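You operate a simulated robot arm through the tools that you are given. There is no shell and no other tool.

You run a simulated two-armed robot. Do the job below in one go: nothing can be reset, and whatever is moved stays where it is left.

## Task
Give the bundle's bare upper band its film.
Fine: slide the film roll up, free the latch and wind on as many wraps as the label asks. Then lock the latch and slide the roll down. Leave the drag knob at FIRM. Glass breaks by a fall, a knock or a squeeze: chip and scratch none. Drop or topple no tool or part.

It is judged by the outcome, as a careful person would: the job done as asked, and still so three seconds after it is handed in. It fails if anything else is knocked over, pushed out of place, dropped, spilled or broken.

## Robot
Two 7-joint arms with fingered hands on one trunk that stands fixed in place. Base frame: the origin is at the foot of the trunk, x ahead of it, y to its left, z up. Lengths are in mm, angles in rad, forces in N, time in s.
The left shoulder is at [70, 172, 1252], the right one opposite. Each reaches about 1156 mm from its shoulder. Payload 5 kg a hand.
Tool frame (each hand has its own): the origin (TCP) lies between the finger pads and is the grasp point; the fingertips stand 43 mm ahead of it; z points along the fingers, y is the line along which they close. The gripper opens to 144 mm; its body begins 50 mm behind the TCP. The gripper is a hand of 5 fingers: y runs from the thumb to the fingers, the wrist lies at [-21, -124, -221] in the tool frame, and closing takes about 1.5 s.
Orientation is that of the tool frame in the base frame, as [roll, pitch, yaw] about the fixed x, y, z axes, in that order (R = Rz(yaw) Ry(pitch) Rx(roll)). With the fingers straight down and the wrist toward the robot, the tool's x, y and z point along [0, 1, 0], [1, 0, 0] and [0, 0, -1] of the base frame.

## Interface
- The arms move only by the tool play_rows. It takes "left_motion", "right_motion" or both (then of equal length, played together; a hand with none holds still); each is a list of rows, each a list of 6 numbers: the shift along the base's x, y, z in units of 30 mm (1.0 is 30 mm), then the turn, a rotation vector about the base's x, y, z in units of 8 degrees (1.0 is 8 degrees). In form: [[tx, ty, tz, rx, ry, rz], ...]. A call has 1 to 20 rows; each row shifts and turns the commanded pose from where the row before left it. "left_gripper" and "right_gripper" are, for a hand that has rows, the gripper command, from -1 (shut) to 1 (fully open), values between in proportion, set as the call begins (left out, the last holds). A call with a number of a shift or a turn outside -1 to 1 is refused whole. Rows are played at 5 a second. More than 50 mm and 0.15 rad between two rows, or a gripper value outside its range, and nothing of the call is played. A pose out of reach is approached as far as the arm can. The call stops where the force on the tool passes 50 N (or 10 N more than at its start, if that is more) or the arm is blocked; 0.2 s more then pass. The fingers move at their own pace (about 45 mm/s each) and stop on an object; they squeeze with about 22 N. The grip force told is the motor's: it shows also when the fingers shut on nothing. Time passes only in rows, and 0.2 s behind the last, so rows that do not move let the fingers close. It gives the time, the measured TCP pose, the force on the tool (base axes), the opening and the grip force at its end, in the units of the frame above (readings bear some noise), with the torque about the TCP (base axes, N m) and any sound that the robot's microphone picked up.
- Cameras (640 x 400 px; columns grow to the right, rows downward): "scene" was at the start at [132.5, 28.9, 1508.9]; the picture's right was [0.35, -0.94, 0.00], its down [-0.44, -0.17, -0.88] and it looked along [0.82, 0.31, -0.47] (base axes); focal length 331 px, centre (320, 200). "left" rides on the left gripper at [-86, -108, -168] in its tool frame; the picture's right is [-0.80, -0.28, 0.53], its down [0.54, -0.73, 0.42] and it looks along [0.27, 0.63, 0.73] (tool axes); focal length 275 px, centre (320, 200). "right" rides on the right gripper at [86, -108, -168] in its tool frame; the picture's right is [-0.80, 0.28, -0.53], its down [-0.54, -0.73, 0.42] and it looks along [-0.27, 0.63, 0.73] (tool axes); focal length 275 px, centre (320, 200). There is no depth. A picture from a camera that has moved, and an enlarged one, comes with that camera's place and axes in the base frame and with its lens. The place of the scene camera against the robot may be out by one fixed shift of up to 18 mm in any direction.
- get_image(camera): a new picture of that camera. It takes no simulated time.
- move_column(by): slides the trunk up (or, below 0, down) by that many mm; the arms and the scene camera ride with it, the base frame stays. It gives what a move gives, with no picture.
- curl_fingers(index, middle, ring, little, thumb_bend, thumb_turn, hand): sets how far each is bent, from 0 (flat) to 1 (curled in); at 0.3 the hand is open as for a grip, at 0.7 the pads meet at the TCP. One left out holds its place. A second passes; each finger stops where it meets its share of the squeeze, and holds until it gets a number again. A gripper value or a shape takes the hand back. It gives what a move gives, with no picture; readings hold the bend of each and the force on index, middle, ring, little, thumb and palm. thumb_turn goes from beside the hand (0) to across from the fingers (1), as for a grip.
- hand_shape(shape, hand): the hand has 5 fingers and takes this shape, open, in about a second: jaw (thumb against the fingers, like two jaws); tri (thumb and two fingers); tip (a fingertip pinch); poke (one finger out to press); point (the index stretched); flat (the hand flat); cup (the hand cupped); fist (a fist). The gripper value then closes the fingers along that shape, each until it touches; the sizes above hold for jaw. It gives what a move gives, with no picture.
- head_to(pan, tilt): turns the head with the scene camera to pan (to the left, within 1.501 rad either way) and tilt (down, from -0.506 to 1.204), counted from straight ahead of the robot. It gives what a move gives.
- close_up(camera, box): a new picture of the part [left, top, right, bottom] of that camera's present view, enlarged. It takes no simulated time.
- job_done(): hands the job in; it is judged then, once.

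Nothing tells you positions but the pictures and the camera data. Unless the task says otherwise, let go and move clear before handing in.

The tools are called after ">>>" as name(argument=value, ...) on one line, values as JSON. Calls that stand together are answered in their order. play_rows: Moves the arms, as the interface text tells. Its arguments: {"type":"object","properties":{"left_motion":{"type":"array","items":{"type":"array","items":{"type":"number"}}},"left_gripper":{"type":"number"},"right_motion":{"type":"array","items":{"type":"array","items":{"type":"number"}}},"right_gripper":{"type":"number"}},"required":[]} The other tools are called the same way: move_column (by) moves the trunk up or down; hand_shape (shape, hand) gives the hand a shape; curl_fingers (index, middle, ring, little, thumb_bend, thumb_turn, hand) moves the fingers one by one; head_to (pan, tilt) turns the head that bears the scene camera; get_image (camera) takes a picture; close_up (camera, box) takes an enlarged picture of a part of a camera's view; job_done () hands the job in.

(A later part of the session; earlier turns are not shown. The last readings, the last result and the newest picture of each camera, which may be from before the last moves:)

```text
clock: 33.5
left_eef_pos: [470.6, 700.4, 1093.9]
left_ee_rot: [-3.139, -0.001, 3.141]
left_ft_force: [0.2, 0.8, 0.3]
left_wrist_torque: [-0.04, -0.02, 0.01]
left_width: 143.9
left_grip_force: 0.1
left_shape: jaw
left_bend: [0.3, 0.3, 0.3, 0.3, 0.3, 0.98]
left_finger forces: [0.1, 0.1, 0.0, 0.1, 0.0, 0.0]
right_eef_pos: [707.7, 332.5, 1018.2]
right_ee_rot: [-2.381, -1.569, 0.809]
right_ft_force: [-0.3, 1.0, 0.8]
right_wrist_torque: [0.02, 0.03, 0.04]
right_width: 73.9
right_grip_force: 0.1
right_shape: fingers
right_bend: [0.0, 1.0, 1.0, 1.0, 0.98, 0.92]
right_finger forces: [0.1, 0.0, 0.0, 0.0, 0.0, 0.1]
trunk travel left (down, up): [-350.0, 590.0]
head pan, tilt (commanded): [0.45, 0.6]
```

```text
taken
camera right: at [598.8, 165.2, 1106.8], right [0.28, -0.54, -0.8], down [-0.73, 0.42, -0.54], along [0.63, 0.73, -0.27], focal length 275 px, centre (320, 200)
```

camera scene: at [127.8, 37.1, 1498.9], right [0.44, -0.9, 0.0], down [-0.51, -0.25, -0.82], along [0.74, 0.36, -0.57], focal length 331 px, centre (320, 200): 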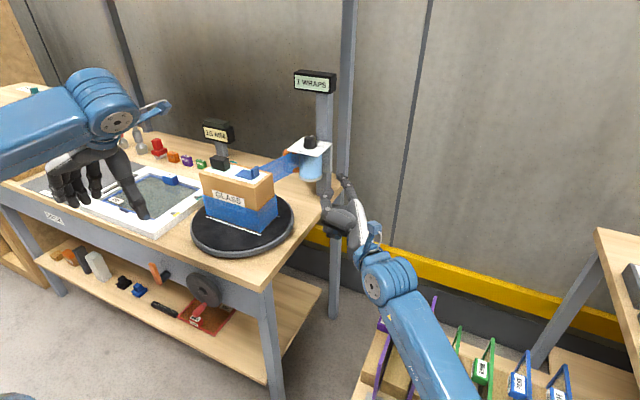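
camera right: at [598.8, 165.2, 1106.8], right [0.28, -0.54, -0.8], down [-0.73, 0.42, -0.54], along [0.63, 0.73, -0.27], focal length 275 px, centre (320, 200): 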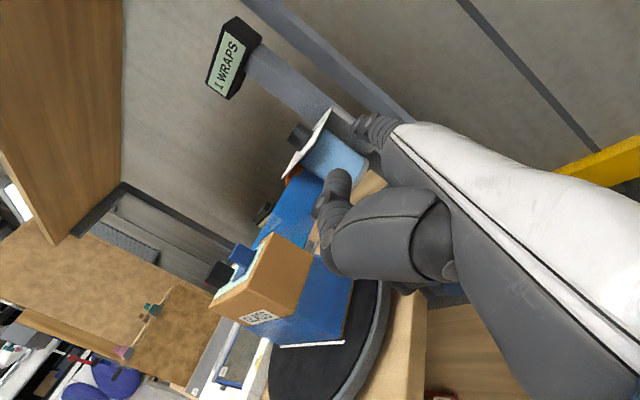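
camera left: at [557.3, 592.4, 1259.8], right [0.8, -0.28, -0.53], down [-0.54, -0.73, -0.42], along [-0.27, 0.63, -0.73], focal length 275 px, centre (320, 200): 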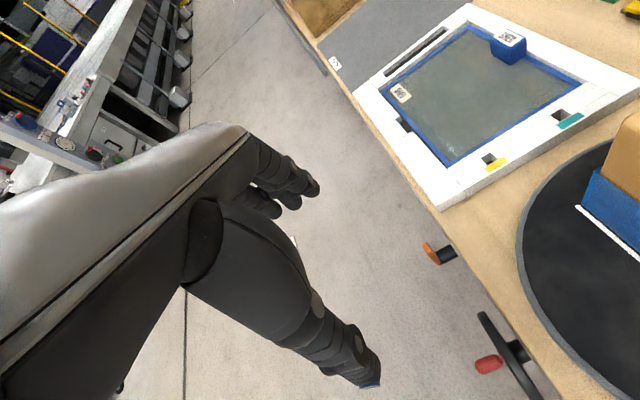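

The D2 orientation works, and the left camera looks straight down on the lever and crank. I'll zoom in to measure them.

>>> close_up(camera="left", box=[400, 220, 580, 400])

>>> close_up(camera="scene", box=[130, 240, 250, 340])

```text
2.22 times, centred on (490, 310) of left
camera zoom: at [557.3, 592.4, 1259.8], right [0.8, -0.28, -0.53], down [-0.54, -0.73, -0.42], along [-0.27, 0.63, -0.73], focal length 612 px, centre (-58, -44)
```

zoom: 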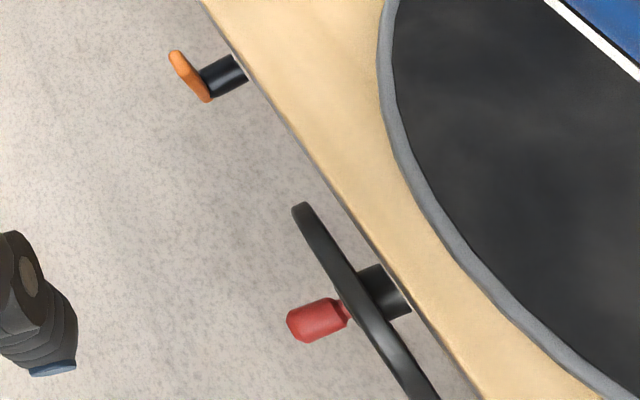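

```text
4.00 times, centred on (190, 290) of scene
camera zoom: at [127.8, 37.1, 1498.9], right [0.44, -0.9, 0.0], down [-0.51, -0.25, -0.82], along [0.74, 0.36, -0.57], focal length 1325 px, centre (840, -160)
```

zoom: 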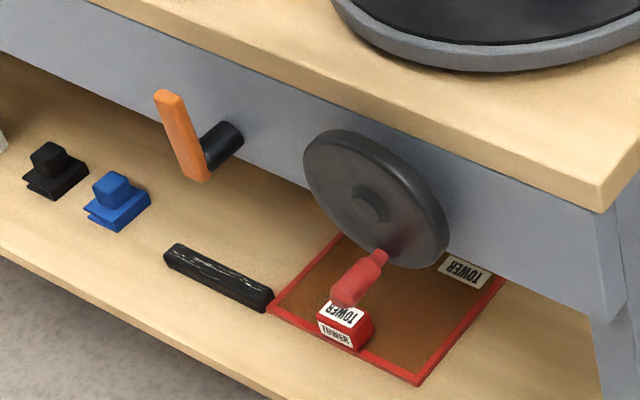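

Measurements: the lever is at [532,772], z 713–802, with its pivot near z≈739. The crank handle is at [517,604,702] and the wheel centre near [547,602,752]. I'll close the left hand into a blunt pusher and bring it down to the right of the lever, in front of the bench edge.

>>> play_rows(left_gripper=-1, left_motion=[[0.1, -0.03, -0.8, 0, 0, 0], [0.1, -0.03, -0.8, 0, 0, 0], [0.1, -0.03, -0.8, 0, 0, 0], [0.1, -0.03, -0.8, 0, 0, 0], [0.1, -0.03, -0.8, 0, 0, 0], [0.1, -0.03, -0.8, 0, 0, 0], [0.1, -0.03, -0.8, 0, 0, 0], [0.1, -0.03, -0.8, 0, 0, 0], [0, 0, 0, 0, 0, 0], [0, 0, 0, 0, 0, 0]])

>>> get_image(camera="left")

>>> get_image(camera="scene")

```text
clock: 35.7
left_eef_pos: [492.3, 689.8, 904.8]
left_ee_rot: [-3.141, 0.001, 3.14]
left_ft_force: [-0.2, -0.3, 0.0]
left_wrist_torque: [0.01, -0.01, -0.02]
left_width: 0.0
left_grip_force: 21.9
left_shape: jaw
left_bend: [0.7, 0.7, 0.7, 0.7, 0.59, 1.0]
left_finger forces: [0.1, 0.0, 0.1, 0.0, 0.1, 0.0]
right_eef_pos: [707.6, 331.9, 1020.8]
right_ee_rot: [1.008, -1.57, -2.58]
right_ft_force: [-0.3, -0.9, -0.7]
right_wrist_torque: [0.0, -0.02, 0.01]
right_width: 73.8
right_grip_force: 0.0
right_shape: fingers
right_bend: [0.0, 1.0, 1.0, 1.0, 0.98, 0.92]
right_finger forces: [0.0, 0.0, 0.0, 0.1, 0.0, 0.0]
trunk travel left (down, up): [-350.0, 590.0]
head pan, tilt (commanded): [0.45, 0.6]
```

```text
taken
camera left: at [579.3, 582.8, 1070.2], right [0.8, -0.29, -0.53], down [-0.54, -0.73, -0.42], along [-0.27, 0.63, -0.73], focal length 275 px, centre (320, 200)
```

left: 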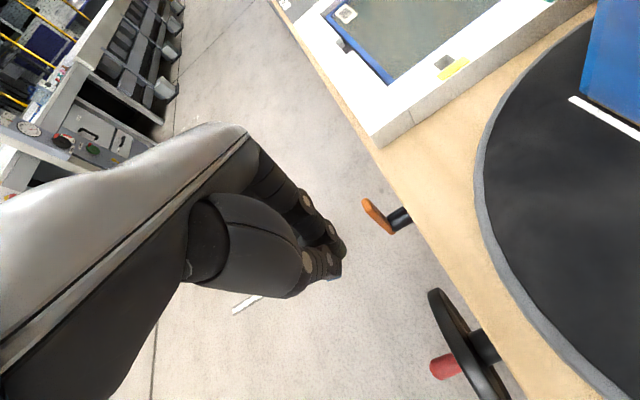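

```text
taken
camera scene: at [126.9, 35.3, 1499.0], right [0.44, -0.9, 0.0], down [-0.51, -0.25, -0.82], along [0.74, 0.36, -0.57], focal length 331 px, centre (320, 200)
```

scene: 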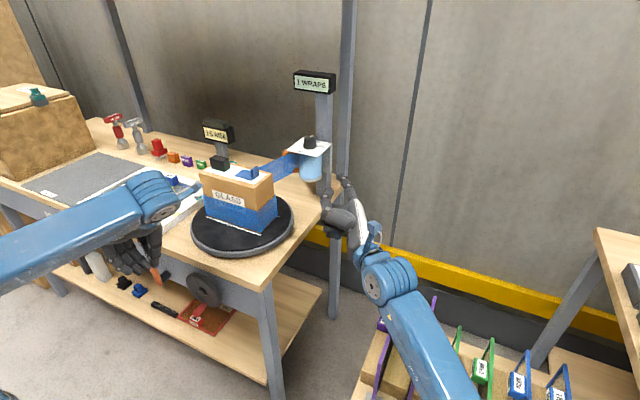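

The hand is closed and in front of the bench, right of the lever. I'll zoom in on the lever before the final descent.

>>> close_up(camera="left", box=[260, 150, 440, 320])

>>> close_up(camera="scene", box=[90, 210, 230, 330])

```text
2.35 times, centred on (350, 235) of left
camera zoom: at [579.3, 582.8, 1070.2], right [0.8, -0.29, -0.53], down [-0.54, -0.73, -0.42], along [-0.27, 0.63, -0.73], focal length 648 px, centre (249, 118)
```

zoom: 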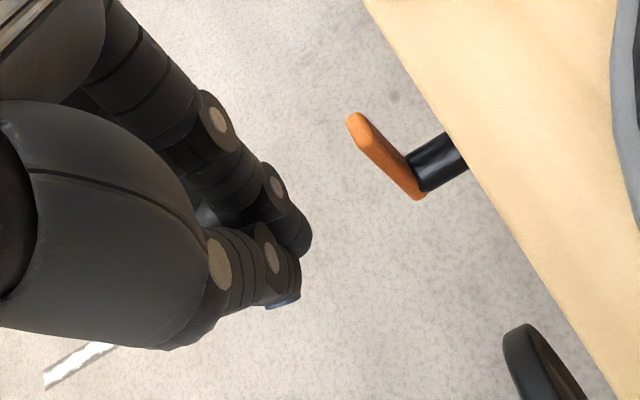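

```text
3.33 times, centred on (160, 270) of scene
camera zoom: at [126.9, 35.3, 1499.0], right [0.44, -0.9, 0.0], down [-0.51, -0.25, -0.82], along [0.74, 0.36, -0.57], focal length 1104 px, centre (853, -33)
```

zoom: 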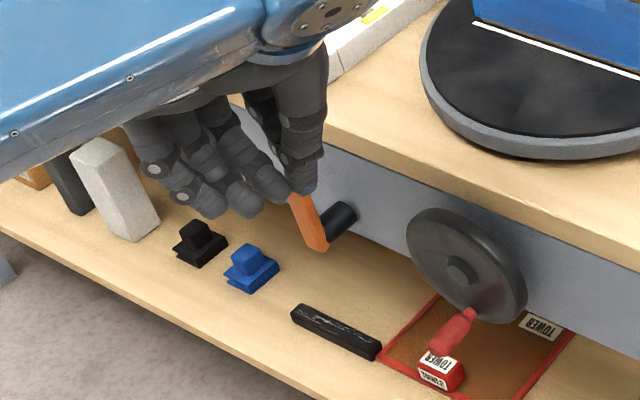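

Lever confirmed at about [532,770]. I'll descend to lever height on its right side.

>>> play_rows(left_motion=[[0.08, 0, -0.8, 0, 0, 0], [0.08, 0, -0.8, 0, 0, 0], [0.08, 0, -0.8, 0, 0, 0], [0.08, 0, -0.8, 0, 0, 0], [0.08, 0, -0.55, 0, 0, 0], [0, 0, 0, 0, 0, 0]])

>>> get_image(camera="left")

>>> close_up(camera="scene", box=[90, 210, 230, 330])

```text
clock: 37.1
left_eef_pos: [506.1, 692.6, 791.4]
left_ee_rot: [-3.14, -0.001, -3.141]
left_ft_force: [-0.3, 0.3, -0.1]
left_wrist_torque: [0.02, -0.05, 0.0]
left_width: 0.1
left_grip_force: 21.7
left_shape: jaw
left_bend: [0.7, 0.7, 0.7, 0.7, 0.59, 1.0]
left_finger forces: [0.0, 0.0, 0.0, 0.1, 0.0, 0.0]
right_eef_pos: [707.5, 331.5, 1020.3]
right_ee_rot: [-2.83, -1.57, 1.259]
right_ft_force: [-1.1, 0.0, 0.2]
right_wrist_torque: [0.01, -0.02, 0.01]
right_width: 73.7
right_grip_force: 0.1
right_shape: fingers
right_bend: [0.0, 1.0, 1.0, 1.0, 0.98, 0.92]
right_finger forces: [0.0, 0.0, 0.0, 0.0, 0.0, 0.1]
trunk travel left (down, up): [-350.0, 590.0]
head pan, tilt (commanded): [0.45, 0.6]
```

```text
taken
camera left: at [592.1, 583.2, 956.7], right [0.8, -0.28, -0.53], down [-0.54, -0.73, -0.42], along [-0.27, 0.63, -0.73], focal length 275 px, centre (320, 200)
```

left: 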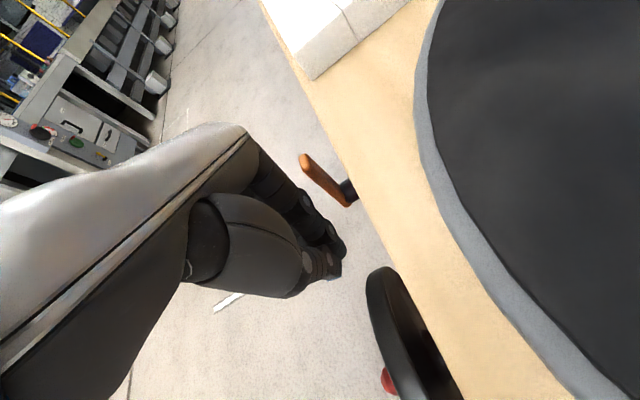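

```text
3.33 times, centred on (160, 270) of scene
camera zoom: at [126.6, 35.1, 1499.1], right [0.44, -0.9, 0.0], down [-0.51, -0.25, -0.82], along [0.74, 0.36, -0.57], focal length 1104 px, centre (853, -33)
```

zoom: 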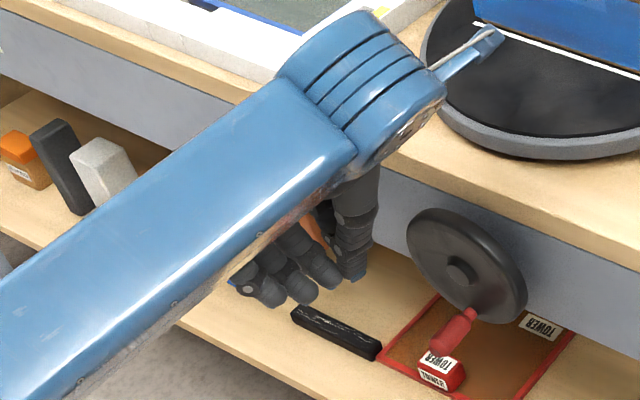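

The lever top is visible ahead of the index finger. I'll move +y toward it, slowing near contact.

>>> play_rows(left_motion=[[0, 0.35, 0, 0, 0, 0], [0, 0.35, 0, 0, 0, 0], [0, 0.35, 0, 0, 0, 0], [0, 0.2, 0, 0, 0, 0], [0, 0.1, 0, 0, 0, 0], [0, 0.1, 0, 0, 0, 0], [0, 0, 0, 0, 0, 0]])

>>> get_image(camera="left")

```text
clock: 38.7
left_eef_pos: [506.1, 734.5, 792.2]
left_ee_rot: [-3.141, 0.001, -3.141]
left_ft_force: [-5.0, -4.1, -0.1]
left_wrist_torque: [0.03, -0.02, -0.01]
left_width: 0.0
left_grip_force: 22.0
left_shape: jaw
left_bend: [0.7, 0.7, 0.7, 0.7, 0.58, 1.0]
left_finger forces: [6.3, 0.0, 0.0, 0.0, 0.1, 0.0]
right_eef_pos: [705.6, 331.8, 1021.0]
right_ee_rot: [-0.949, -1.57, -0.621]
right_ft_force: [-0.1, 0.1, 0.5]
right_wrist_torque: [0.04, -0.05, 0.02]
right_width: 73.7
right_grip_force: 0.0
right_shape: fingers
right_bend: [0.0, 1.0, 1.0, 1.0, 0.98, 0.92]
right_finger forces: [0.0, 0.0, 0.0, 0.0, 0.1, 0.0]
trunk travel left (down, up): [-350.0, 590.0]
head pan, tilt (commanded): [0.45, 0.6]
```

```text
taken
camera left: at [592.1, 627.1, 957.1], right [0.8, -0.28, -0.53], down [-0.54, -0.73, -0.42], along [-0.27, 0.63, -0.73], focal length 275 px, centre (320, 200)
```

left: 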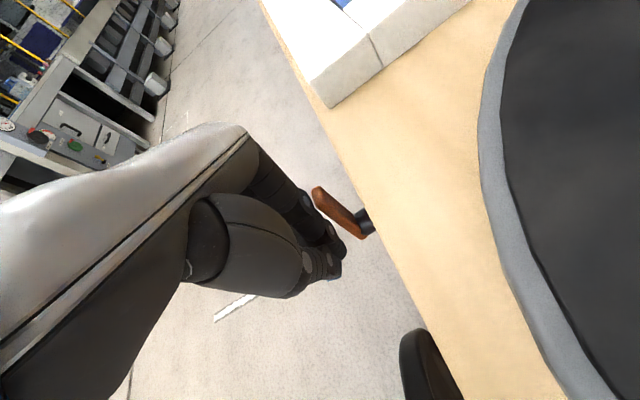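

I made contact, but slightly off-centre with an x-force of −5 N. I'll back off, shift 10 mm toward the bench, and push again squarely.

>>> play_rows(left_motion=[[0, -0.2, 0, 0, 0, 0], [0.17, 0, 0, 0, 0, 0], [0.17, 0, 0, 0, 0, 0], [0, 0.1, 0, 0, 0, 0], [0, 0.1, 0, 0, 0, 0], [0, 0.1, 0, 0, 0, 0], [0, 0, 0, 0, 0, 0]])

>>> close_up(camera="left", box=[250, 130, 430, 300])

```text
clock: 40.3
left_eef_pos: [517.6, 734.4, 792.6]
left_ee_rot: [3.141, 0.001, 3.139]
left_ft_force: [0.5, -28.9, 0.3]
left_wrist_torque: [0.16, 0.0, -0.34]
left_width: 0.0
left_grip_force: 21.9
left_shape: jaw
left_bend: [0.7, 0.7, 0.7, 0.7, 0.58, 1.0]
left_finger forces: [26.3, 0.0, 0.1, 0.0, 0.0, 0.0]
right_eef_pos: [706.8, 329.1, 1021.7]
right_ee_rot: [-0.709, -1.569, -0.862]
right_ft_force: [0.2, 0.5, 0.3]
right_wrist_torque: [-0.02, -0.01, 0.0]
right_width: 73.8
right_grip_force: 0.2
right_shape: fingers
right_bend: [0.0, 1.0, 1.0, 1.0, 0.98, 0.92]
right_finger forces: [0.0, 0.0, 0.0, 0.0, 0.0, 0.1]
trunk travel left (down, up): [-350.0, 590.0]
head pan, tilt (commanded): [0.45, 0.6]
```

```text
2.35 times, centred on (340, 215) of left
camera zoom: at [603.1, 626.4, 958.5], right [0.79, -0.29, -0.53], down [-0.55, -0.72, -0.42], along [-0.27, 0.63, -0.73], focal length 648 px, centre (273, 165)
```

zoom: 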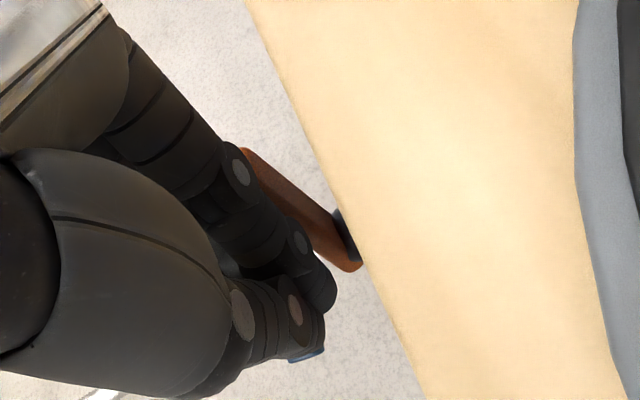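

A firm +y push of 29 N doesn't move the lever, so it must free the other way, to the right. I'll back off, lift, and reorient the hand so the rigid side of the index can push it toward −y from the left.

>>> play_rows(left_motion=[[0, -0.4, 0, 0, 0, 0], [-0.4, 0, 0.9, 0, 0, 0], [-0.4, 0, 0.9, 0, 0, 0], [-0.4, 0, 0.9, 0, 0, 0], [-0.4, 0, 0.9, 0, 0, 0], [0, 0.36, 0, 0, 0, -0.9375], [0, 0.36, 0, 0, 0, -0.9375], [0, 0.36, 0, 0, 0, -0.9375], [0, 0.36, 0, 0, 0, -0.9375], [0, 0.36, 0, 0, 0, -0.9375], [0, 0.36, 0, 0, 0, -0.9375], [0, 0.36, 0, 0, 0, -0.9375], [0, 0.36, 0, 0, 0, -0.9375], [0, 0.36, 0, 0, 0, -0.9375], [0, 0.36, 0, 0, 0, -0.9375], [0, 0.36, 0, 0, 0, -0.9375], [0, 0.36, 0, 0, 0, -0.9375], [0, 0, 0, 0, 0, 0]])

>>> get_image(camera="left")

>>> get_image(camera="scene")

```text
clock: 44.1
left_eef_pos: [467.1, 856.1, 900.6]
left_ee_rot: [-3.141, 0.0, 1.571]
left_ft_force: [-0.1, 0.3, 0.1]
left_wrist_torque: [0.01, -0.01, 0.01]
left_width: 0.1
left_grip_force: 22.0
left_shape: jaw
left_bend: [0.7, 0.7, 0.7, 0.7, 0.59, 1.0]
left_finger forces: [0.1, 0.0, 0.1, 0.0, 0.0, 0.0]
right_eef_pos: [705.8, 331.0, 1020.4]
right_ee_rot: [0.114, -1.569, -1.686]
right_ft_force: [0.9, -0.4, 0.1]
right_wrist_torque: [0.03, 0.04, -0.01]
right_width: 73.9
right_grip_force: 0.1
right_shape: fingers
right_bend: [0.0, 1.0, 1.0, 1.0, 0.98, 0.92]
right_finger forces: [0.0, 0.0, 0.0, 0.1, 0.1, 0.1]
trunk travel left (down, up): [-350.0, 590.0]
head pan, tilt (commanded): [0.45, 0.6]
```

```text
taken
camera left: at [359.2, 770.4, 1066.4], right [-0.29, -0.8, -0.53], down [-0.72, 0.54, -0.42], along [0.63, 0.27, -0.73], focal length 275 px, centre (320, 200)
```

left: 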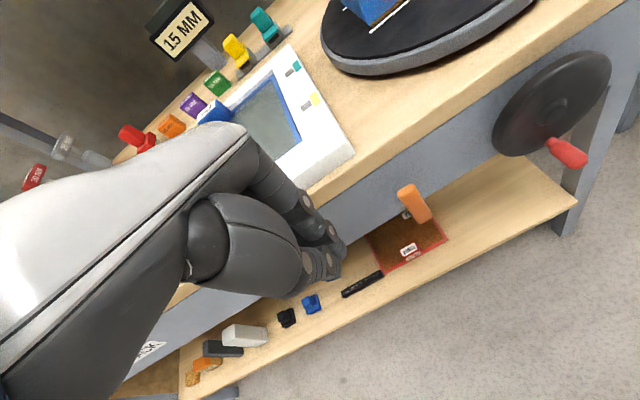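

```text
taken
camera scene: at [126.7, 34.8, 1499.1], right [0.44, -0.9, 0.0], down [-0.51, -0.25, -0.82], along [0.74, 0.36, -0.57], focal length 331 px, centre (320, 200)
```

scene: 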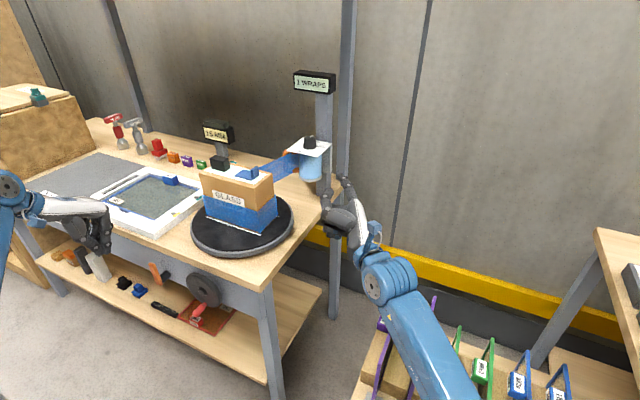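

Now the left camera has a clear frontal view of the lever and wheel. I'll zoom in.

>>> close_up(camera="left", box=[370, 150, 470, 260])

>>> close_up(camera="left", box=[470, 30, 640, 190])

>>> close_up(camera="scene", box=[60, 180, 230, 330])

```text
3.64 times, centred on (420, 205) of left
camera zoom: at [359.2, 770.4, 1066.4], right [-0.29, -0.8, -0.53], down [-0.72, 0.54, -0.42], along [0.63, 0.27, -0.73], focal length 1001 px, centre (-44, 182)
```

zoom: 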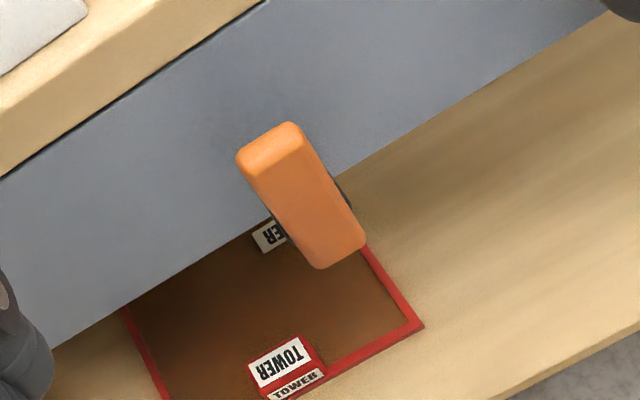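

```text
2.50 times, centred on (555, 110) of left
camera zoom: at [359.2, 770.4, 1066.4], right [-0.29, -0.8, -0.53], down [-0.72, 0.54, -0.42], along [0.63, 0.27, -0.73], focal length 688 px, centre (-268, 425)
```

zoom: 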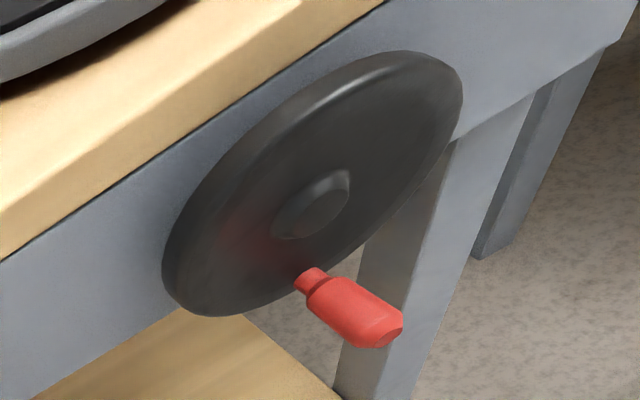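

```text
2.67 times, centred on (145, 255) of scene
camera zoom: at [126.7, 34.8, 1499.1], right [0.44, -0.9, 0.0], down [-0.51, -0.25, -0.82], along [0.74, 0.36, -0.57], focal length 883 px, centre (787, 53)
```

zoom: 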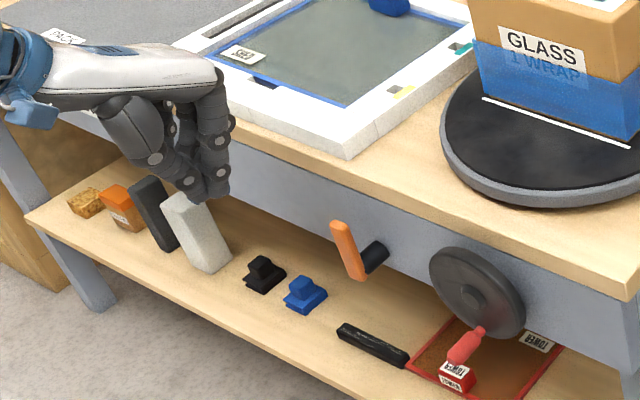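

The lever's face is at x≈526, y≈771, z 722–807. I'll tilt the closed hand forward 30° and bring it down on the lever's left side.

>>> play_rows(left_motion=[[0.2, 0, -0.4, 0, -0.9375, 0], [0.2, 0, -0.4, 0, -0.9375, 0], [0.2, 0, -0.4, 0, -0.9375, 0], [0.2, 0, -0.4, 0, -0.9375, 0], [0.2, 0, -0.8, 0, 0, 0], [0.2, 0, -0.8, 0, 0, 0], [0, 0, 0, 0, 0, 0]])

>>> get_image(camera="left")

>>> close_up(camera="scene", box=[60, 180, 230, 330])

```text
clock: 45.7
left_eef_pos: [504.5, 854.3, 802.9]
left_ee_rot: [2.618, -0.002, 1.569]
left_ft_force: [0.3, -0.1, -0.3]
left_wrist_torque: [-0.01, -0.01, 0.01]
left_width: 0.0
left_grip_force: 22.3
left_shape: jaw
left_bend: [0.7, 0.7, 0.7, 0.7, 0.59, 1.0]
left_finger forces: [0.0, 0.1, 0.1, 0.0, 0.1, 0.0]
right_eef_pos: [705.1, 331.3, 1020.9]
right_ee_rot: [-1.505, -1.569, -0.067]
right_ft_force: [1.0, -1.2, 1.0]
right_wrist_torque: [0.0, 0.03, -0.01]
right_width: 73.6
right_grip_force: 0.0
right_shape: fingers
right_bend: [0.0, 1.0, 1.0, 1.0, 0.98, 0.92]
right_finger forces: [0.0, 0.0, 0.0, 0.0, 0.0, 0.0]
trunk travel left (down, up): [-350.0, 590.0]
head pan, tilt (commanded): [0.45, 0.6]
```

```text
taken
camera left: at [326.5, 768.7, 891.6], right [0.02, -0.8, -0.61], down [-0.42, 0.54, -0.73], along [0.91, 0.27, -0.32], focal length 275 px, centre (320, 200)
```

left: 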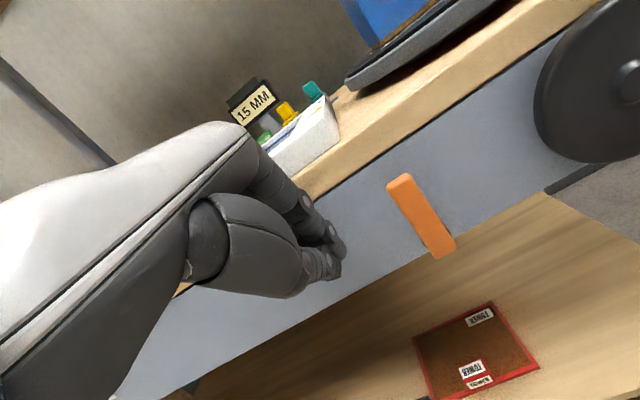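

```text
2.67 times, centred on (145, 255) of scene
camera zoom: at [126.5, 34.8, 1499.1], right [0.44, -0.9, 0.0], down [-0.51, -0.25, -0.83], along [0.74, 0.36, -0.56], focal length 883 px, centre (787, 53)
```

zoom: 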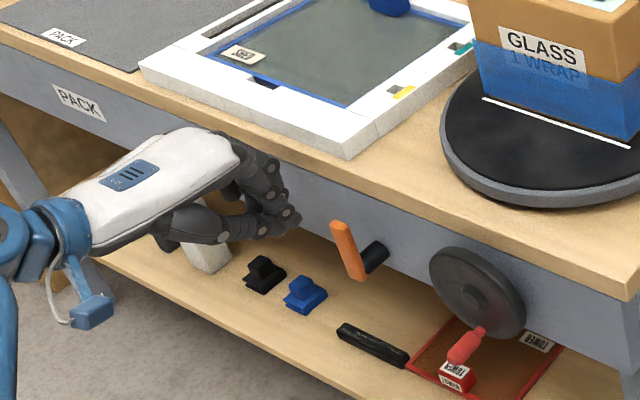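

Both views are clear. I'll move the index side up to the lever and push gently toward −y.

>>> play_rows(left_motion=[[0.3, 0, -0.4, 0, 0, 0], [0, -0.4, 0, 0, 0, 0], [0, -0.4, 0, 0, 0, 0], [0, -0.2, 0, 0, 0, 0], [0, -0.1, 0, 0, 0, 0], [0, 0, 0, 0, 0, 0]])

>>> get_image(camera="left")

>>> close_up(camera="scene", box=[60, 180, 230, 330])

```text
clock: 47.1
left_eef_pos: [514.1, 822.7, 791.3]
left_ee_rot: [2.619, -0.001, 1.57]
left_ft_force: [-0.3, -0.2, -0.2]
left_wrist_torque: [-0.01, -0.01, 0.0]
left_width: 0.0
left_grip_force: 22.2
left_shape: jaw
left_bend: [0.7, 0.7, 0.7, 0.7, 0.59, 1.0]
left_finger forces: [0.0, 0.0, 0.0, 0.1, 0.0, 0.1]
right_eef_pos: [707.0, 331.7, 1020.0]
right_ee_rot: [0.88, -1.569, -2.451]
right_ft_force: [-0.4, 0.3, 0.8]
right_wrist_torque: [-0.07, -0.04, 0.01]
right_width: 73.7
right_grip_force: 0.0
right_shape: fingers
right_bend: [0.0, 1.0, 1.0, 1.0, 0.98, 0.92]
right_finger forces: [0.1, 0.0, 0.0, 0.0, 0.0, 0.0]
trunk travel left (down, up): [-350.0, 590.0]
head pan, tilt (commanded): [0.45, 0.6]
```

```text
taken
camera left: at [335.9, 736.8, 880.0], right [0.02, -0.8, -0.6], down [-0.42, 0.54, -0.73], along [0.91, 0.27, -0.32], focal length 275 px, centre (320, 200)
```

left: 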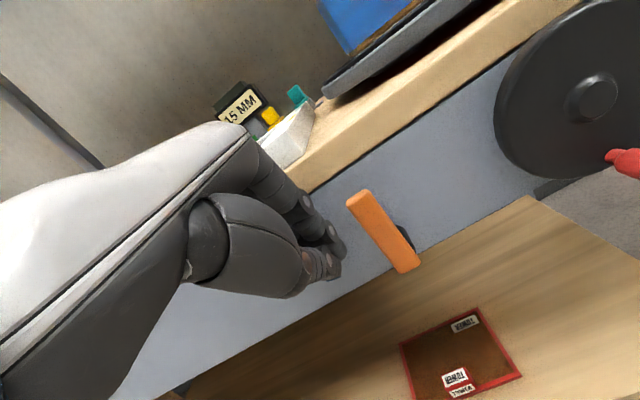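

```text
2.67 times, centred on (145, 255) of scene
camera zoom: at [126.8, 35.3, 1499.0], right [0.44, -0.9, 0.0], down [-0.51, -0.25, -0.82], along [0.74, 0.36, -0.57], focal length 883 px, centre (787, 53)
```

zoom: 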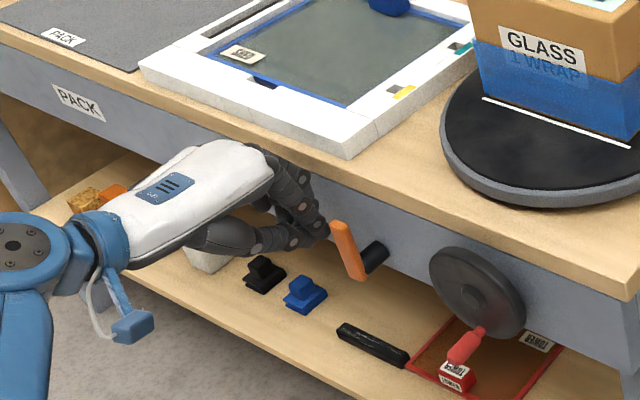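

About a 10 mm gap remains. I'll push in small steps and watch the force.

>>> play_rows(left_motion=[[0, -0.15, 0, 0, 0, 0], [0, -0.15, 0, 0, 0, 0], [0, -0.15, 0, 0, 0, 0], [0, -0.15, 0, 0, 0, 0], [0, -0.15, 0, 0, 0, 0], [0, 0, 0, 0, 0, 0]])

>>> get_image(camera="left")

>>> close_up(camera="scene", box=[100, 210, 230, 330])

```text
clock: 48.5
left_eef_pos: [513.3, 800.4, 791.4]
left_ee_rot: [2.617, 0.002, 1.568]
left_ft_force: [-0.9, 0.1, -0.5]
left_wrist_torque: [0.0, -0.01, 0.03]
left_width: 0.0
left_grip_force: 21.7
left_shape: jaw
left_bend: [0.7, 0.7, 0.7, 0.7, 0.59, 1.0]
left_finger forces: [0.3, 0.0, 0.1, 0.1, 0.0, 0.0]
right_eef_pos: [706.6, 332.0, 1020.3]
right_ee_rot: [1.535, -1.57, -3.106]
right_ft_force: [0.1, 0.2, 0.0]
right_wrist_torque: [-0.03, -0.03, 0.0]
right_width: 73.8
right_grip_force: 0.1
right_shape: fingers
right_bend: [0.0, 1.0, 1.0, 1.0, 0.98, 0.92]
right_finger forces: [0.0, 0.0, 0.0, 0.0, 0.0, 0.1]
trunk travel left (down, up): [-350.0, 590.0]
head pan, tilt (commanded): [0.45, 0.6]
```

```text
taken
camera left: at [336.0, 714.9, 880.6], right [0.02, -0.8, -0.6], down [-0.42, 0.54, -0.73], along [0.91, 0.27, -0.32], focal length 275 px, centre (320, 200)
```

left: 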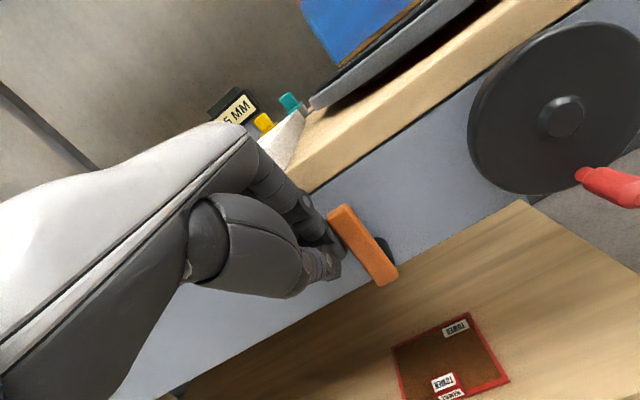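

```text
3.33 times, centred on (165, 270) of scene
camera zoom: at [126.7, 35.2, 1499.1], right [0.44, -0.9, 0.0], down [-0.51, -0.25, -0.82], along [0.74, 0.36, -0.57], focal length 1104 px, centre (837, -33)
```

zoom: 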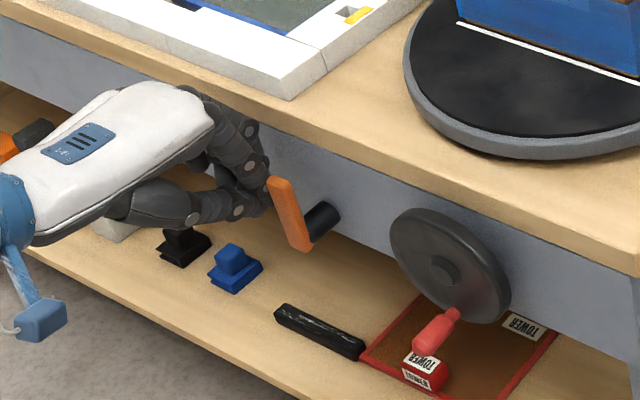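

Just touching now. I'll continue pushing −y.

>>> play_rows(left_motion=[[0, -0.15, 0, 0, 0, 0], [0, -0.15, 0, 0, 0, 0], [0, -0.15, 0, 0, 0, 0], [0, -0.15, 0, 0, 0, 0], [0, -0.15, 0, 0, 0, 0], [0, 0, 0, 0, 0, 0]])

>>> get_image(camera="left")

>>> close_up(camera="scene", box=[100, 210, 230, 330])

```text
clock: 49.9
left_eef_pos: [514.2, 777.1, 792.3]
left_ee_rot: [2.617, 0.0, 1.567]
left_ft_force: [0.1, 0.6, 0.1]
left_wrist_torque: [0.04, -0.01, 0.0]
left_width: 0.0
left_grip_force: 22.1
left_shape: jaw
left_bend: [0.7, 0.7, 0.7, 0.7, 0.59, 1.0]
left_finger forces: [0.0, 0.0, 0.0, 0.1, 0.0, 0.1]
right_eef_pos: [707.5, 329.9, 1020.3]
right_ee_rot: [-1.319, -1.571, -0.251]
right_ft_force: [0.4, 0.9, -0.3]
right_wrist_torque: [0.02, 0.02, 0.02]
right_width: 73.7
right_grip_force: 0.1
right_shape: fingers
right_bend: [0.0, 1.0, 1.0, 1.0, 0.98, 0.92]
right_finger forces: [0.1, 0.0, 0.0, 0.1, 0.1, 0.1]
trunk travel left (down, up): [-350.0, 590.0]
head pan, tilt (commanded): [0.45, 0.6]
```

```text
taken
camera left: at [336.1, 692.0, 881.0], right [0.02, -0.8, -0.6], down [-0.42, 0.54, -0.73], along [0.91, 0.27, -0.32], focal length 275 px, centre (320, 200)
```

left: 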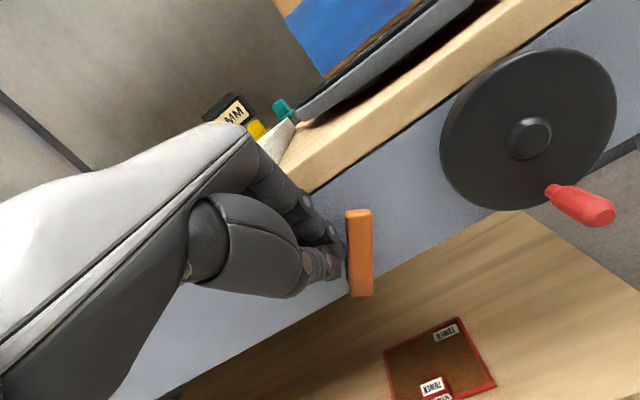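

```text
3.33 times, centred on (165, 270) of scene
camera zoom: at [126.8, 35.2, 1499.1], right [0.44, -0.9, 0.0], down [-0.51, -0.25, -0.82], along [0.74, 0.36, -0.57], focal length 1104 px, centre (837, -33)
```

zoom: 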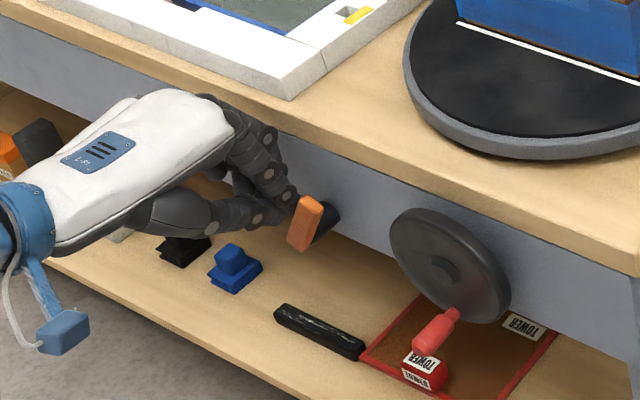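

The lever is swinging over to the right with little force. I'll keep following its arc.

>>> play_rows(left_motion=[[0, -0.15, 0, 0, 0, 0], [0, -0.15, -0.05, 0, 0, 0], [0, -0.15, -0.05, 0, 0, 0], [0, -0.15, -0.1, 0, 0, 0], [0, 0, 0, 0, 0, 0]])

>>> get_image(camera="left")

>>> close_up(camera="scene", box=[100, 210, 230, 330])

```text
clock: 51.1
left_eef_pos: [514.3, 759.2, 785.9]
left_ee_rot: [2.618, 0.0, 1.568]
left_ft_force: [-0.7, -0.7, 0.5]
left_wrist_torque: [-0.01, 0.0, 0.0]
left_width: 0.2
left_grip_force: 22.0
left_shape: jaw
left_bend: [0.7, 0.7, 0.7, 0.7, 0.59, 1.0]
left_finger forces: [0.1, 0.0, 0.0, 0.1, 0.0, 0.0]
right_eef_pos: [705.7, 331.9, 1020.3]
right_ee_rot: [-0.735, -1.571, -0.837]
right_ft_force: [0.0, 0.2, 0.5]
right_wrist_torque: [0.0, 0.02, 0.02]
right_width: 73.8
right_grip_force: 0.0
right_shape: fingers
right_bend: [0.0, 1.0, 1.0, 1.0, 0.98, 0.92]
right_finger forces: [0.0, 0.0, 0.1, 0.0, 0.1, 0.0]
trunk travel left (down, up): [-350.0, 590.0]
head pan, tilt (commanded): [0.45, 0.6]
```

```text
taken
camera left: at [335.8, 673.9, 874.1], right [0.02, -0.8, -0.6], down [-0.42, 0.54, -0.73], along [0.91, 0.27, -0.32], focal length 275 px, centre (320, 200)
```

left: 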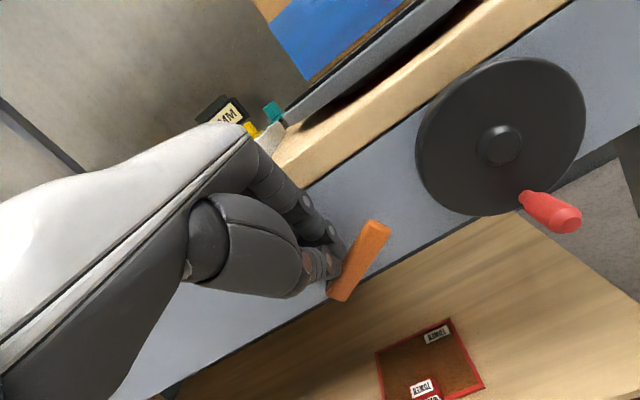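

```text
3.33 times, centred on (165, 270) of scene
camera zoom: at [126.7, 35.1, 1499.1], right [0.44, -0.9, 0.0], down [-0.51, -0.25, -0.82], along [0.74, 0.36, -0.57], focal length 1104 px, centre (837, -33)
```

zoom: 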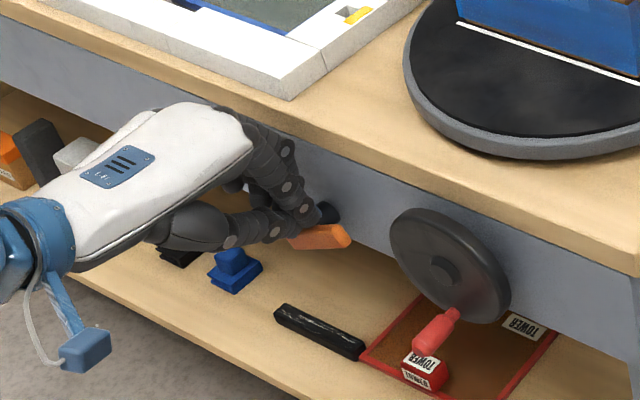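

The lever is about 70° over. I'll push a little further, right and down, to reach the end of its travel.

>>> play_rows(left_motion=[[0, -0.15, -0.1, 0, 0, 0], [0, -0.1, -0.15, 0, 0, 0], [0, -0.1, -0.15, 0, 0, 0], [0, -0.05, -0.15, 0, 0, 0], [0, 0, 0, 0, 0, 0]])

>>> get_image(camera="left")

>>> close_up(camera="scene", box=[100, 210, 230, 330])

```text
clock: 52.3
left_eef_pos: [513.0, 749.1, 777.5]
left_ee_rot: [2.607, -0.014, 1.574]
left_ft_force: [-36.4, 9.0, 26.9]
left_wrist_torque: [0.43, 1.1, 0.37]
left_width: 0.0
left_grip_force: 22.6
left_shape: jaw
left_bend: [0.7, 0.7, 0.7, 0.7, 0.6, 1.0]
left_finger forces: [0.1, 0.1, 0.0, 0.0, 80.0, 0.0]
right_eef_pos: [703.8, 325.8, 1023.3]
right_ee_rot: [1.661, -1.568, 3.048]
right_ft_force: [-0.1, 1.0, -0.5]
right_wrist_torque: [0.0, 0.0, -0.03]
right_width: 73.9
right_grip_force: 0.0
right_shape: fingers
right_bend: [0.0, 1.0, 1.0, 1.0, 0.98, 0.92]
right_finger forces: [0.1, 0.0, 0.1, 0.0, 0.1, 0.0]
trunk travel left (down, up): [-350.0, 590.0]
head pan, tilt (commanded): [0.45, 0.6]
stopped in row 5 (left hand): the force on the tool passed its limit at 51 N (the readings are from after the stop); the commanded pose is now the measured one
```

```text
taken
camera left: at [334.8, 661.9, 864.7], right [0.03, -0.79, -0.61], down [-0.41, 0.55, -0.73], along [0.91, 0.27, -0.31], focal length 275 px, centre (320, 200)
```

left: 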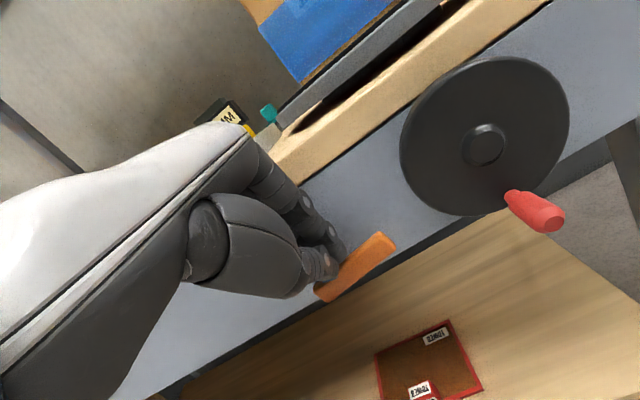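

```text
3.33 times, centred on (165, 270) of scene
camera zoom: at [121.0, 32.7, 1499.6], right [0.44, -0.9, 0.0], down [-0.51, -0.25, -0.83], along [0.74, 0.36, -0.56], focal length 1104 px, centre (837, -33)
```

zoom: 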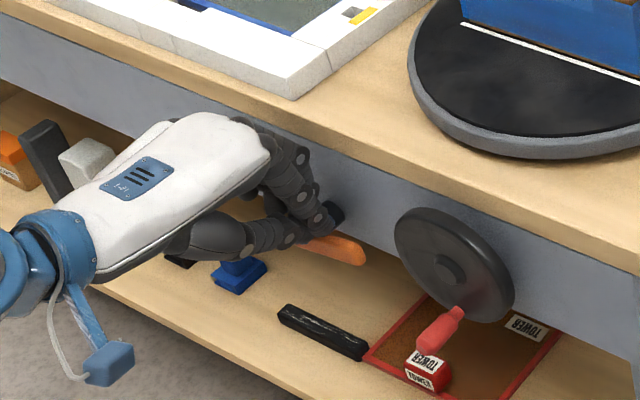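

The lever reached its end stop, lying horizontal to the right. I'll back off right away, up and away.

>>> play_rows(left_motion=[[-0.15, 0, 0.2, 0, 0, 0], [-0.2, 0.1, 0.4, 0, 0, 0], [-0.4, 0.2, 0.6, 0, 0, 0], [-0.6, 0.2, 0.6, 0, 0, 0], [-0.6, 0.2, 0.5, 0, 0, 0], [0, 0, 0, 0, 0, 0]])

>>> get_image(camera="left")

>>> close_up(camera="scene", box=[100, 210, 230, 330])

```text
clock: 53.7
left_eef_pos: [457.1, 769.2, 841.4]
left_ee_rot: [2.613, -0.006, 1.571]
left_ft_force: [0.0, -0.8, 0.3]
left_wrist_torque: [-0.02, 0.01, 0.01]
left_width: 0.0
left_grip_force: 22.1
left_shape: jaw
left_bend: [0.7, 0.7, 0.7, 0.7, 0.6, 1.0]
left_finger forces: [0.1, 0.0, 0.1, 0.0, 0.0, 0.0]
right_eef_pos: [708.2, 329.7, 1019.2]
right_ee_rot: [1.091, -1.57, -2.665]
right_ft_force: [-0.1, 0.0, 0.1]
right_wrist_torque: [0.0, -0.03, -0.02]
right_width: 73.6
right_grip_force: 0.0
right_shape: fingers
right_bend: [0.0, 1.0, 1.0, 1.0, 0.98, 0.92]
right_finger forces: [0.1, 0.0, 0.0, 0.0, 0.1, 0.0]
trunk travel left (down, up): [-350.0, 590.0]
head pan, tilt (commanded): [0.45, 0.6]
```

```text
taken
camera left: at [279.3, 682.5, 928.7], right [0.02, -0.79, -0.61], down [-0.41, 0.55, -0.73], along [0.91, 0.27, -0.32], focal length 275 px, centre (320, 200)
```

left: 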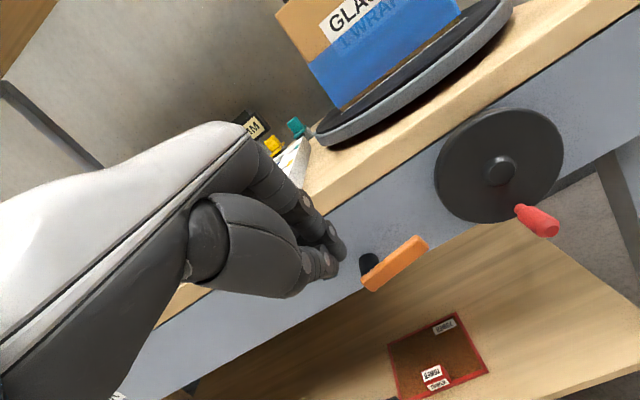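

```text
3.33 times, centred on (165, 270) of scene
camera zoom: at [127.2, 35.4, 1499.0], right [0.44, -0.9, 0.0], down [-0.51, -0.25, -0.82], along [0.74, 0.36, -0.57], focal length 1104 px, centre (837, -33)
```

zoom: 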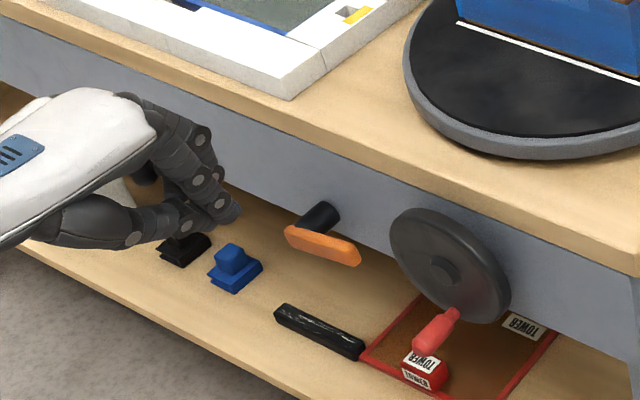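

The lever is down at its right stop, so the latch is freed. Now I'll reorient the left hand so its fingers point at the crank handle along +x with the jaws closing sideways, staying clear of everything while turning.

>>> play_rows(left_motion=[[-0.014, -0.175, -0.08, 0, -1.0, 0], [-0.014, -0.175, -0.08, 0, -1.0, 0], [-0.014, -0.175, -0.08, 0, -1.0, 0], [-0.014, -0.175, -0.08, 0, -1.0, 0], [-0.014, -0.175, -0.08, 0, -1.0, 0], [-0.014, -0.175, -0.08, -0.881, 0, 0.319], [-0.014, -0.175, -0.08, -0.881, 0, 0.319], [-0.014, -0.175, -0.08, -0.881, 0, 0.319], [-0.014, -0.175, -0.08, -0.881, 0, 0.319], [-0.014, -0.175, -0.08, -0.881, 0, 0.319], [-0.014, -0.175, -0.08, -0.881, 0, 0.319], [-0.014, -0.175, -0.08, -0.881, 0, 0.319], [-0.014, -0.175, -0.08, -0.881, 0, 0.319], [-0.014, -0.175, -0.08, -0.881, 0, 0.319], [-0.014, -0.175, -0.08, -0.881, 0, 0.319], [-0.014, -0.175, -0.08, -0.881, 0, 0.319], [-0.014, -0.175, -0.08, -0.881, 0, 0.319], [0, 0, 0, 0, 0, 0]])

>>> get_image(camera="left")

>>> get_image(camera="scene")

```text
clock: 57.7
left_eef_pos: [444.1, 704.3, 818.4]
left_ee_rot: [2.976, 1.193, 2.987]
left_ft_force: [-0.1, -0.2, -0.6]
left_wrist_torque: [-0.02, 0.01, -0.01]
left_width: 0.0
left_grip_force: 21.5
left_shape: jaw
left_bend: [0.7, 0.7, 0.7, 0.7, 0.6, 1.0]
left_finger forces: [0.1, 0.0, 0.0, 0.0, 0.0, 0.0]
right_eef_pos: [708.4, 330.7, 1019.6]
right_ee_rot: [-2.71, -1.569, 1.137]
right_ft_force: [0.8, -1.1, 0.0]
right_wrist_torque: [-0.02, 0.0, 0.05]
right_width: 73.6
right_grip_force: 0.1
right_shape: fingers
right_bend: [0.0, 1.0, 1.0, 1.0, 0.98, 0.92]
right_finger forces: [0.0, 0.0, 0.0, 0.1, 0.0, 0.0]
trunk travel left (down, up): [-350.0, 590.0]
head pan, tilt (commanded): [0.45, 0.6]
stopped in row 18 (left hand): the arm was blocked; the commanded pose is now the measured one
```

```text
taken
camera left: at [318.6, 587.9, 951.7], right [0.79, -0.32, 0.53], down [0.2, -0.68, -0.7], along [0.59, 0.66, -0.48], focal length 275 px, centre (320, 200)
```

left: 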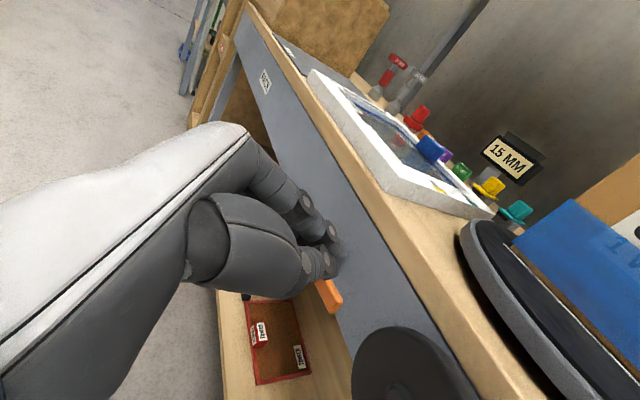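

```text
taken
camera scene: at [126.7, 35.1, 1499.1], right [0.44, -0.9, 0.0], down [-0.51, -0.25, -0.82], along [0.74, 0.36, -0.57], focal length 331 px, centre (320, 200)
```

scene: 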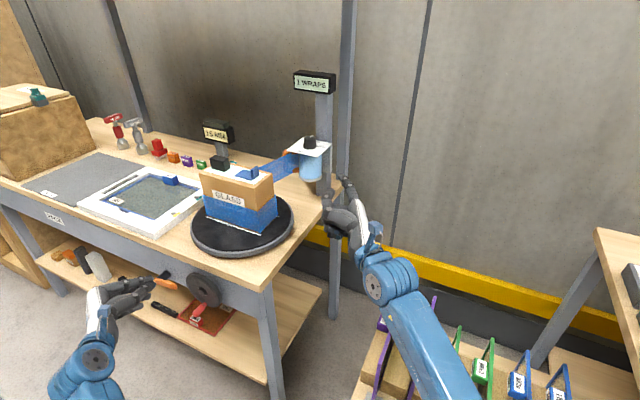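

The orientation is essentially right, but the arm is too folded: blocked with no contact force. Raising the trunk will extend it, and both hands are in free space, so I'll raise it 200 mm.

>>> move_column(by=200)

>>> get_image(camera="scene")

>>> get_image(camera="right")

```text
clock: 59.9
left_eef_pos: [443.5, 704.9, 1019.6]
left_ee_rot: [2.979, 1.196, 2.988]
left_ft_force: [1.3, -0.3, -0.4]
left_wrist_torque: [0.02, 0.0, -0.01]
left_width: 0.1
left_grip_force: 21.9
left_shape: jaw
left_bend: [0.7, 0.7, 0.7, 0.7, 0.6, 1.0]
left_finger forces: [0.1, 0.1, 0.1, 0.1, 0.0, 0.1]
right_eef_pos: [707.5, 329.5, 1219.7]
right_ee_rot: [2.401, -1.57, 2.309]
right_ft_force: [0.3, 0.4, -1.0]
right_wrist_torque: [0.0, 0.0, 0.01]
right_width: 73.7
right_grip_force: 0.1
right_shape: fingers
right_bend: [0.0, 1.0, 1.0, 1.0, 0.98, 0.92]
right_finger forces: [0.1, 0.0, 0.0, 0.0, 0.0, 0.0]
trunk travel left (down, up): [-550.0, 390.0]
head pan, tilt (commanded): [0.45, 0.6]
```

```text
taken
camera scene: at [126.9, 35.1, 1699.0], right [0.44, -0.9, 0.0], down [-0.51, -0.25, -0.82], along [0.74, 0.36, -0.57], focal length 331 px, centre (320, 200)
```

scene: 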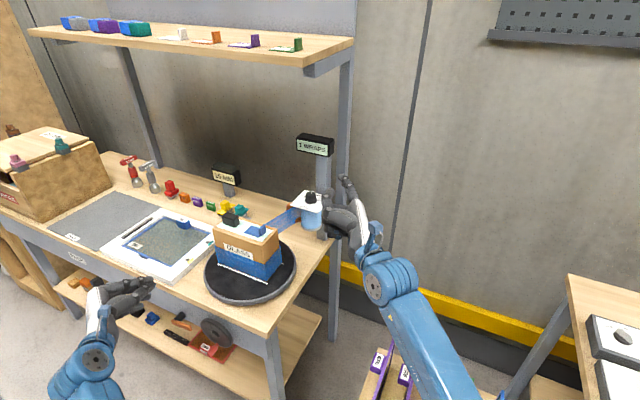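

```text
taken
camera right: at [599.0, 161.8, 1307.3], right [0.28, -0.54, -0.8], down [-0.72, 0.42, -0.54], along [0.63, 0.73, -0.27], focal length 275 px, centre (320, 200)
```

right: 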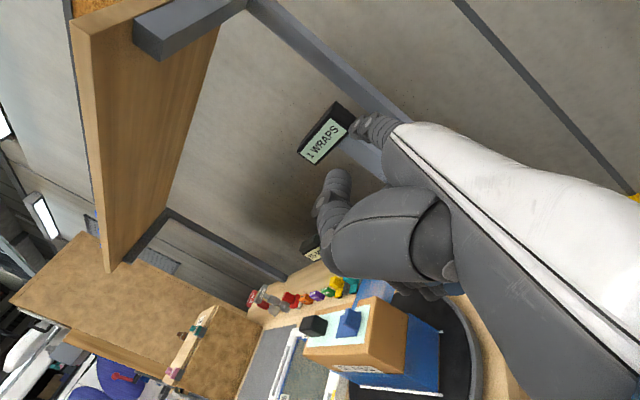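

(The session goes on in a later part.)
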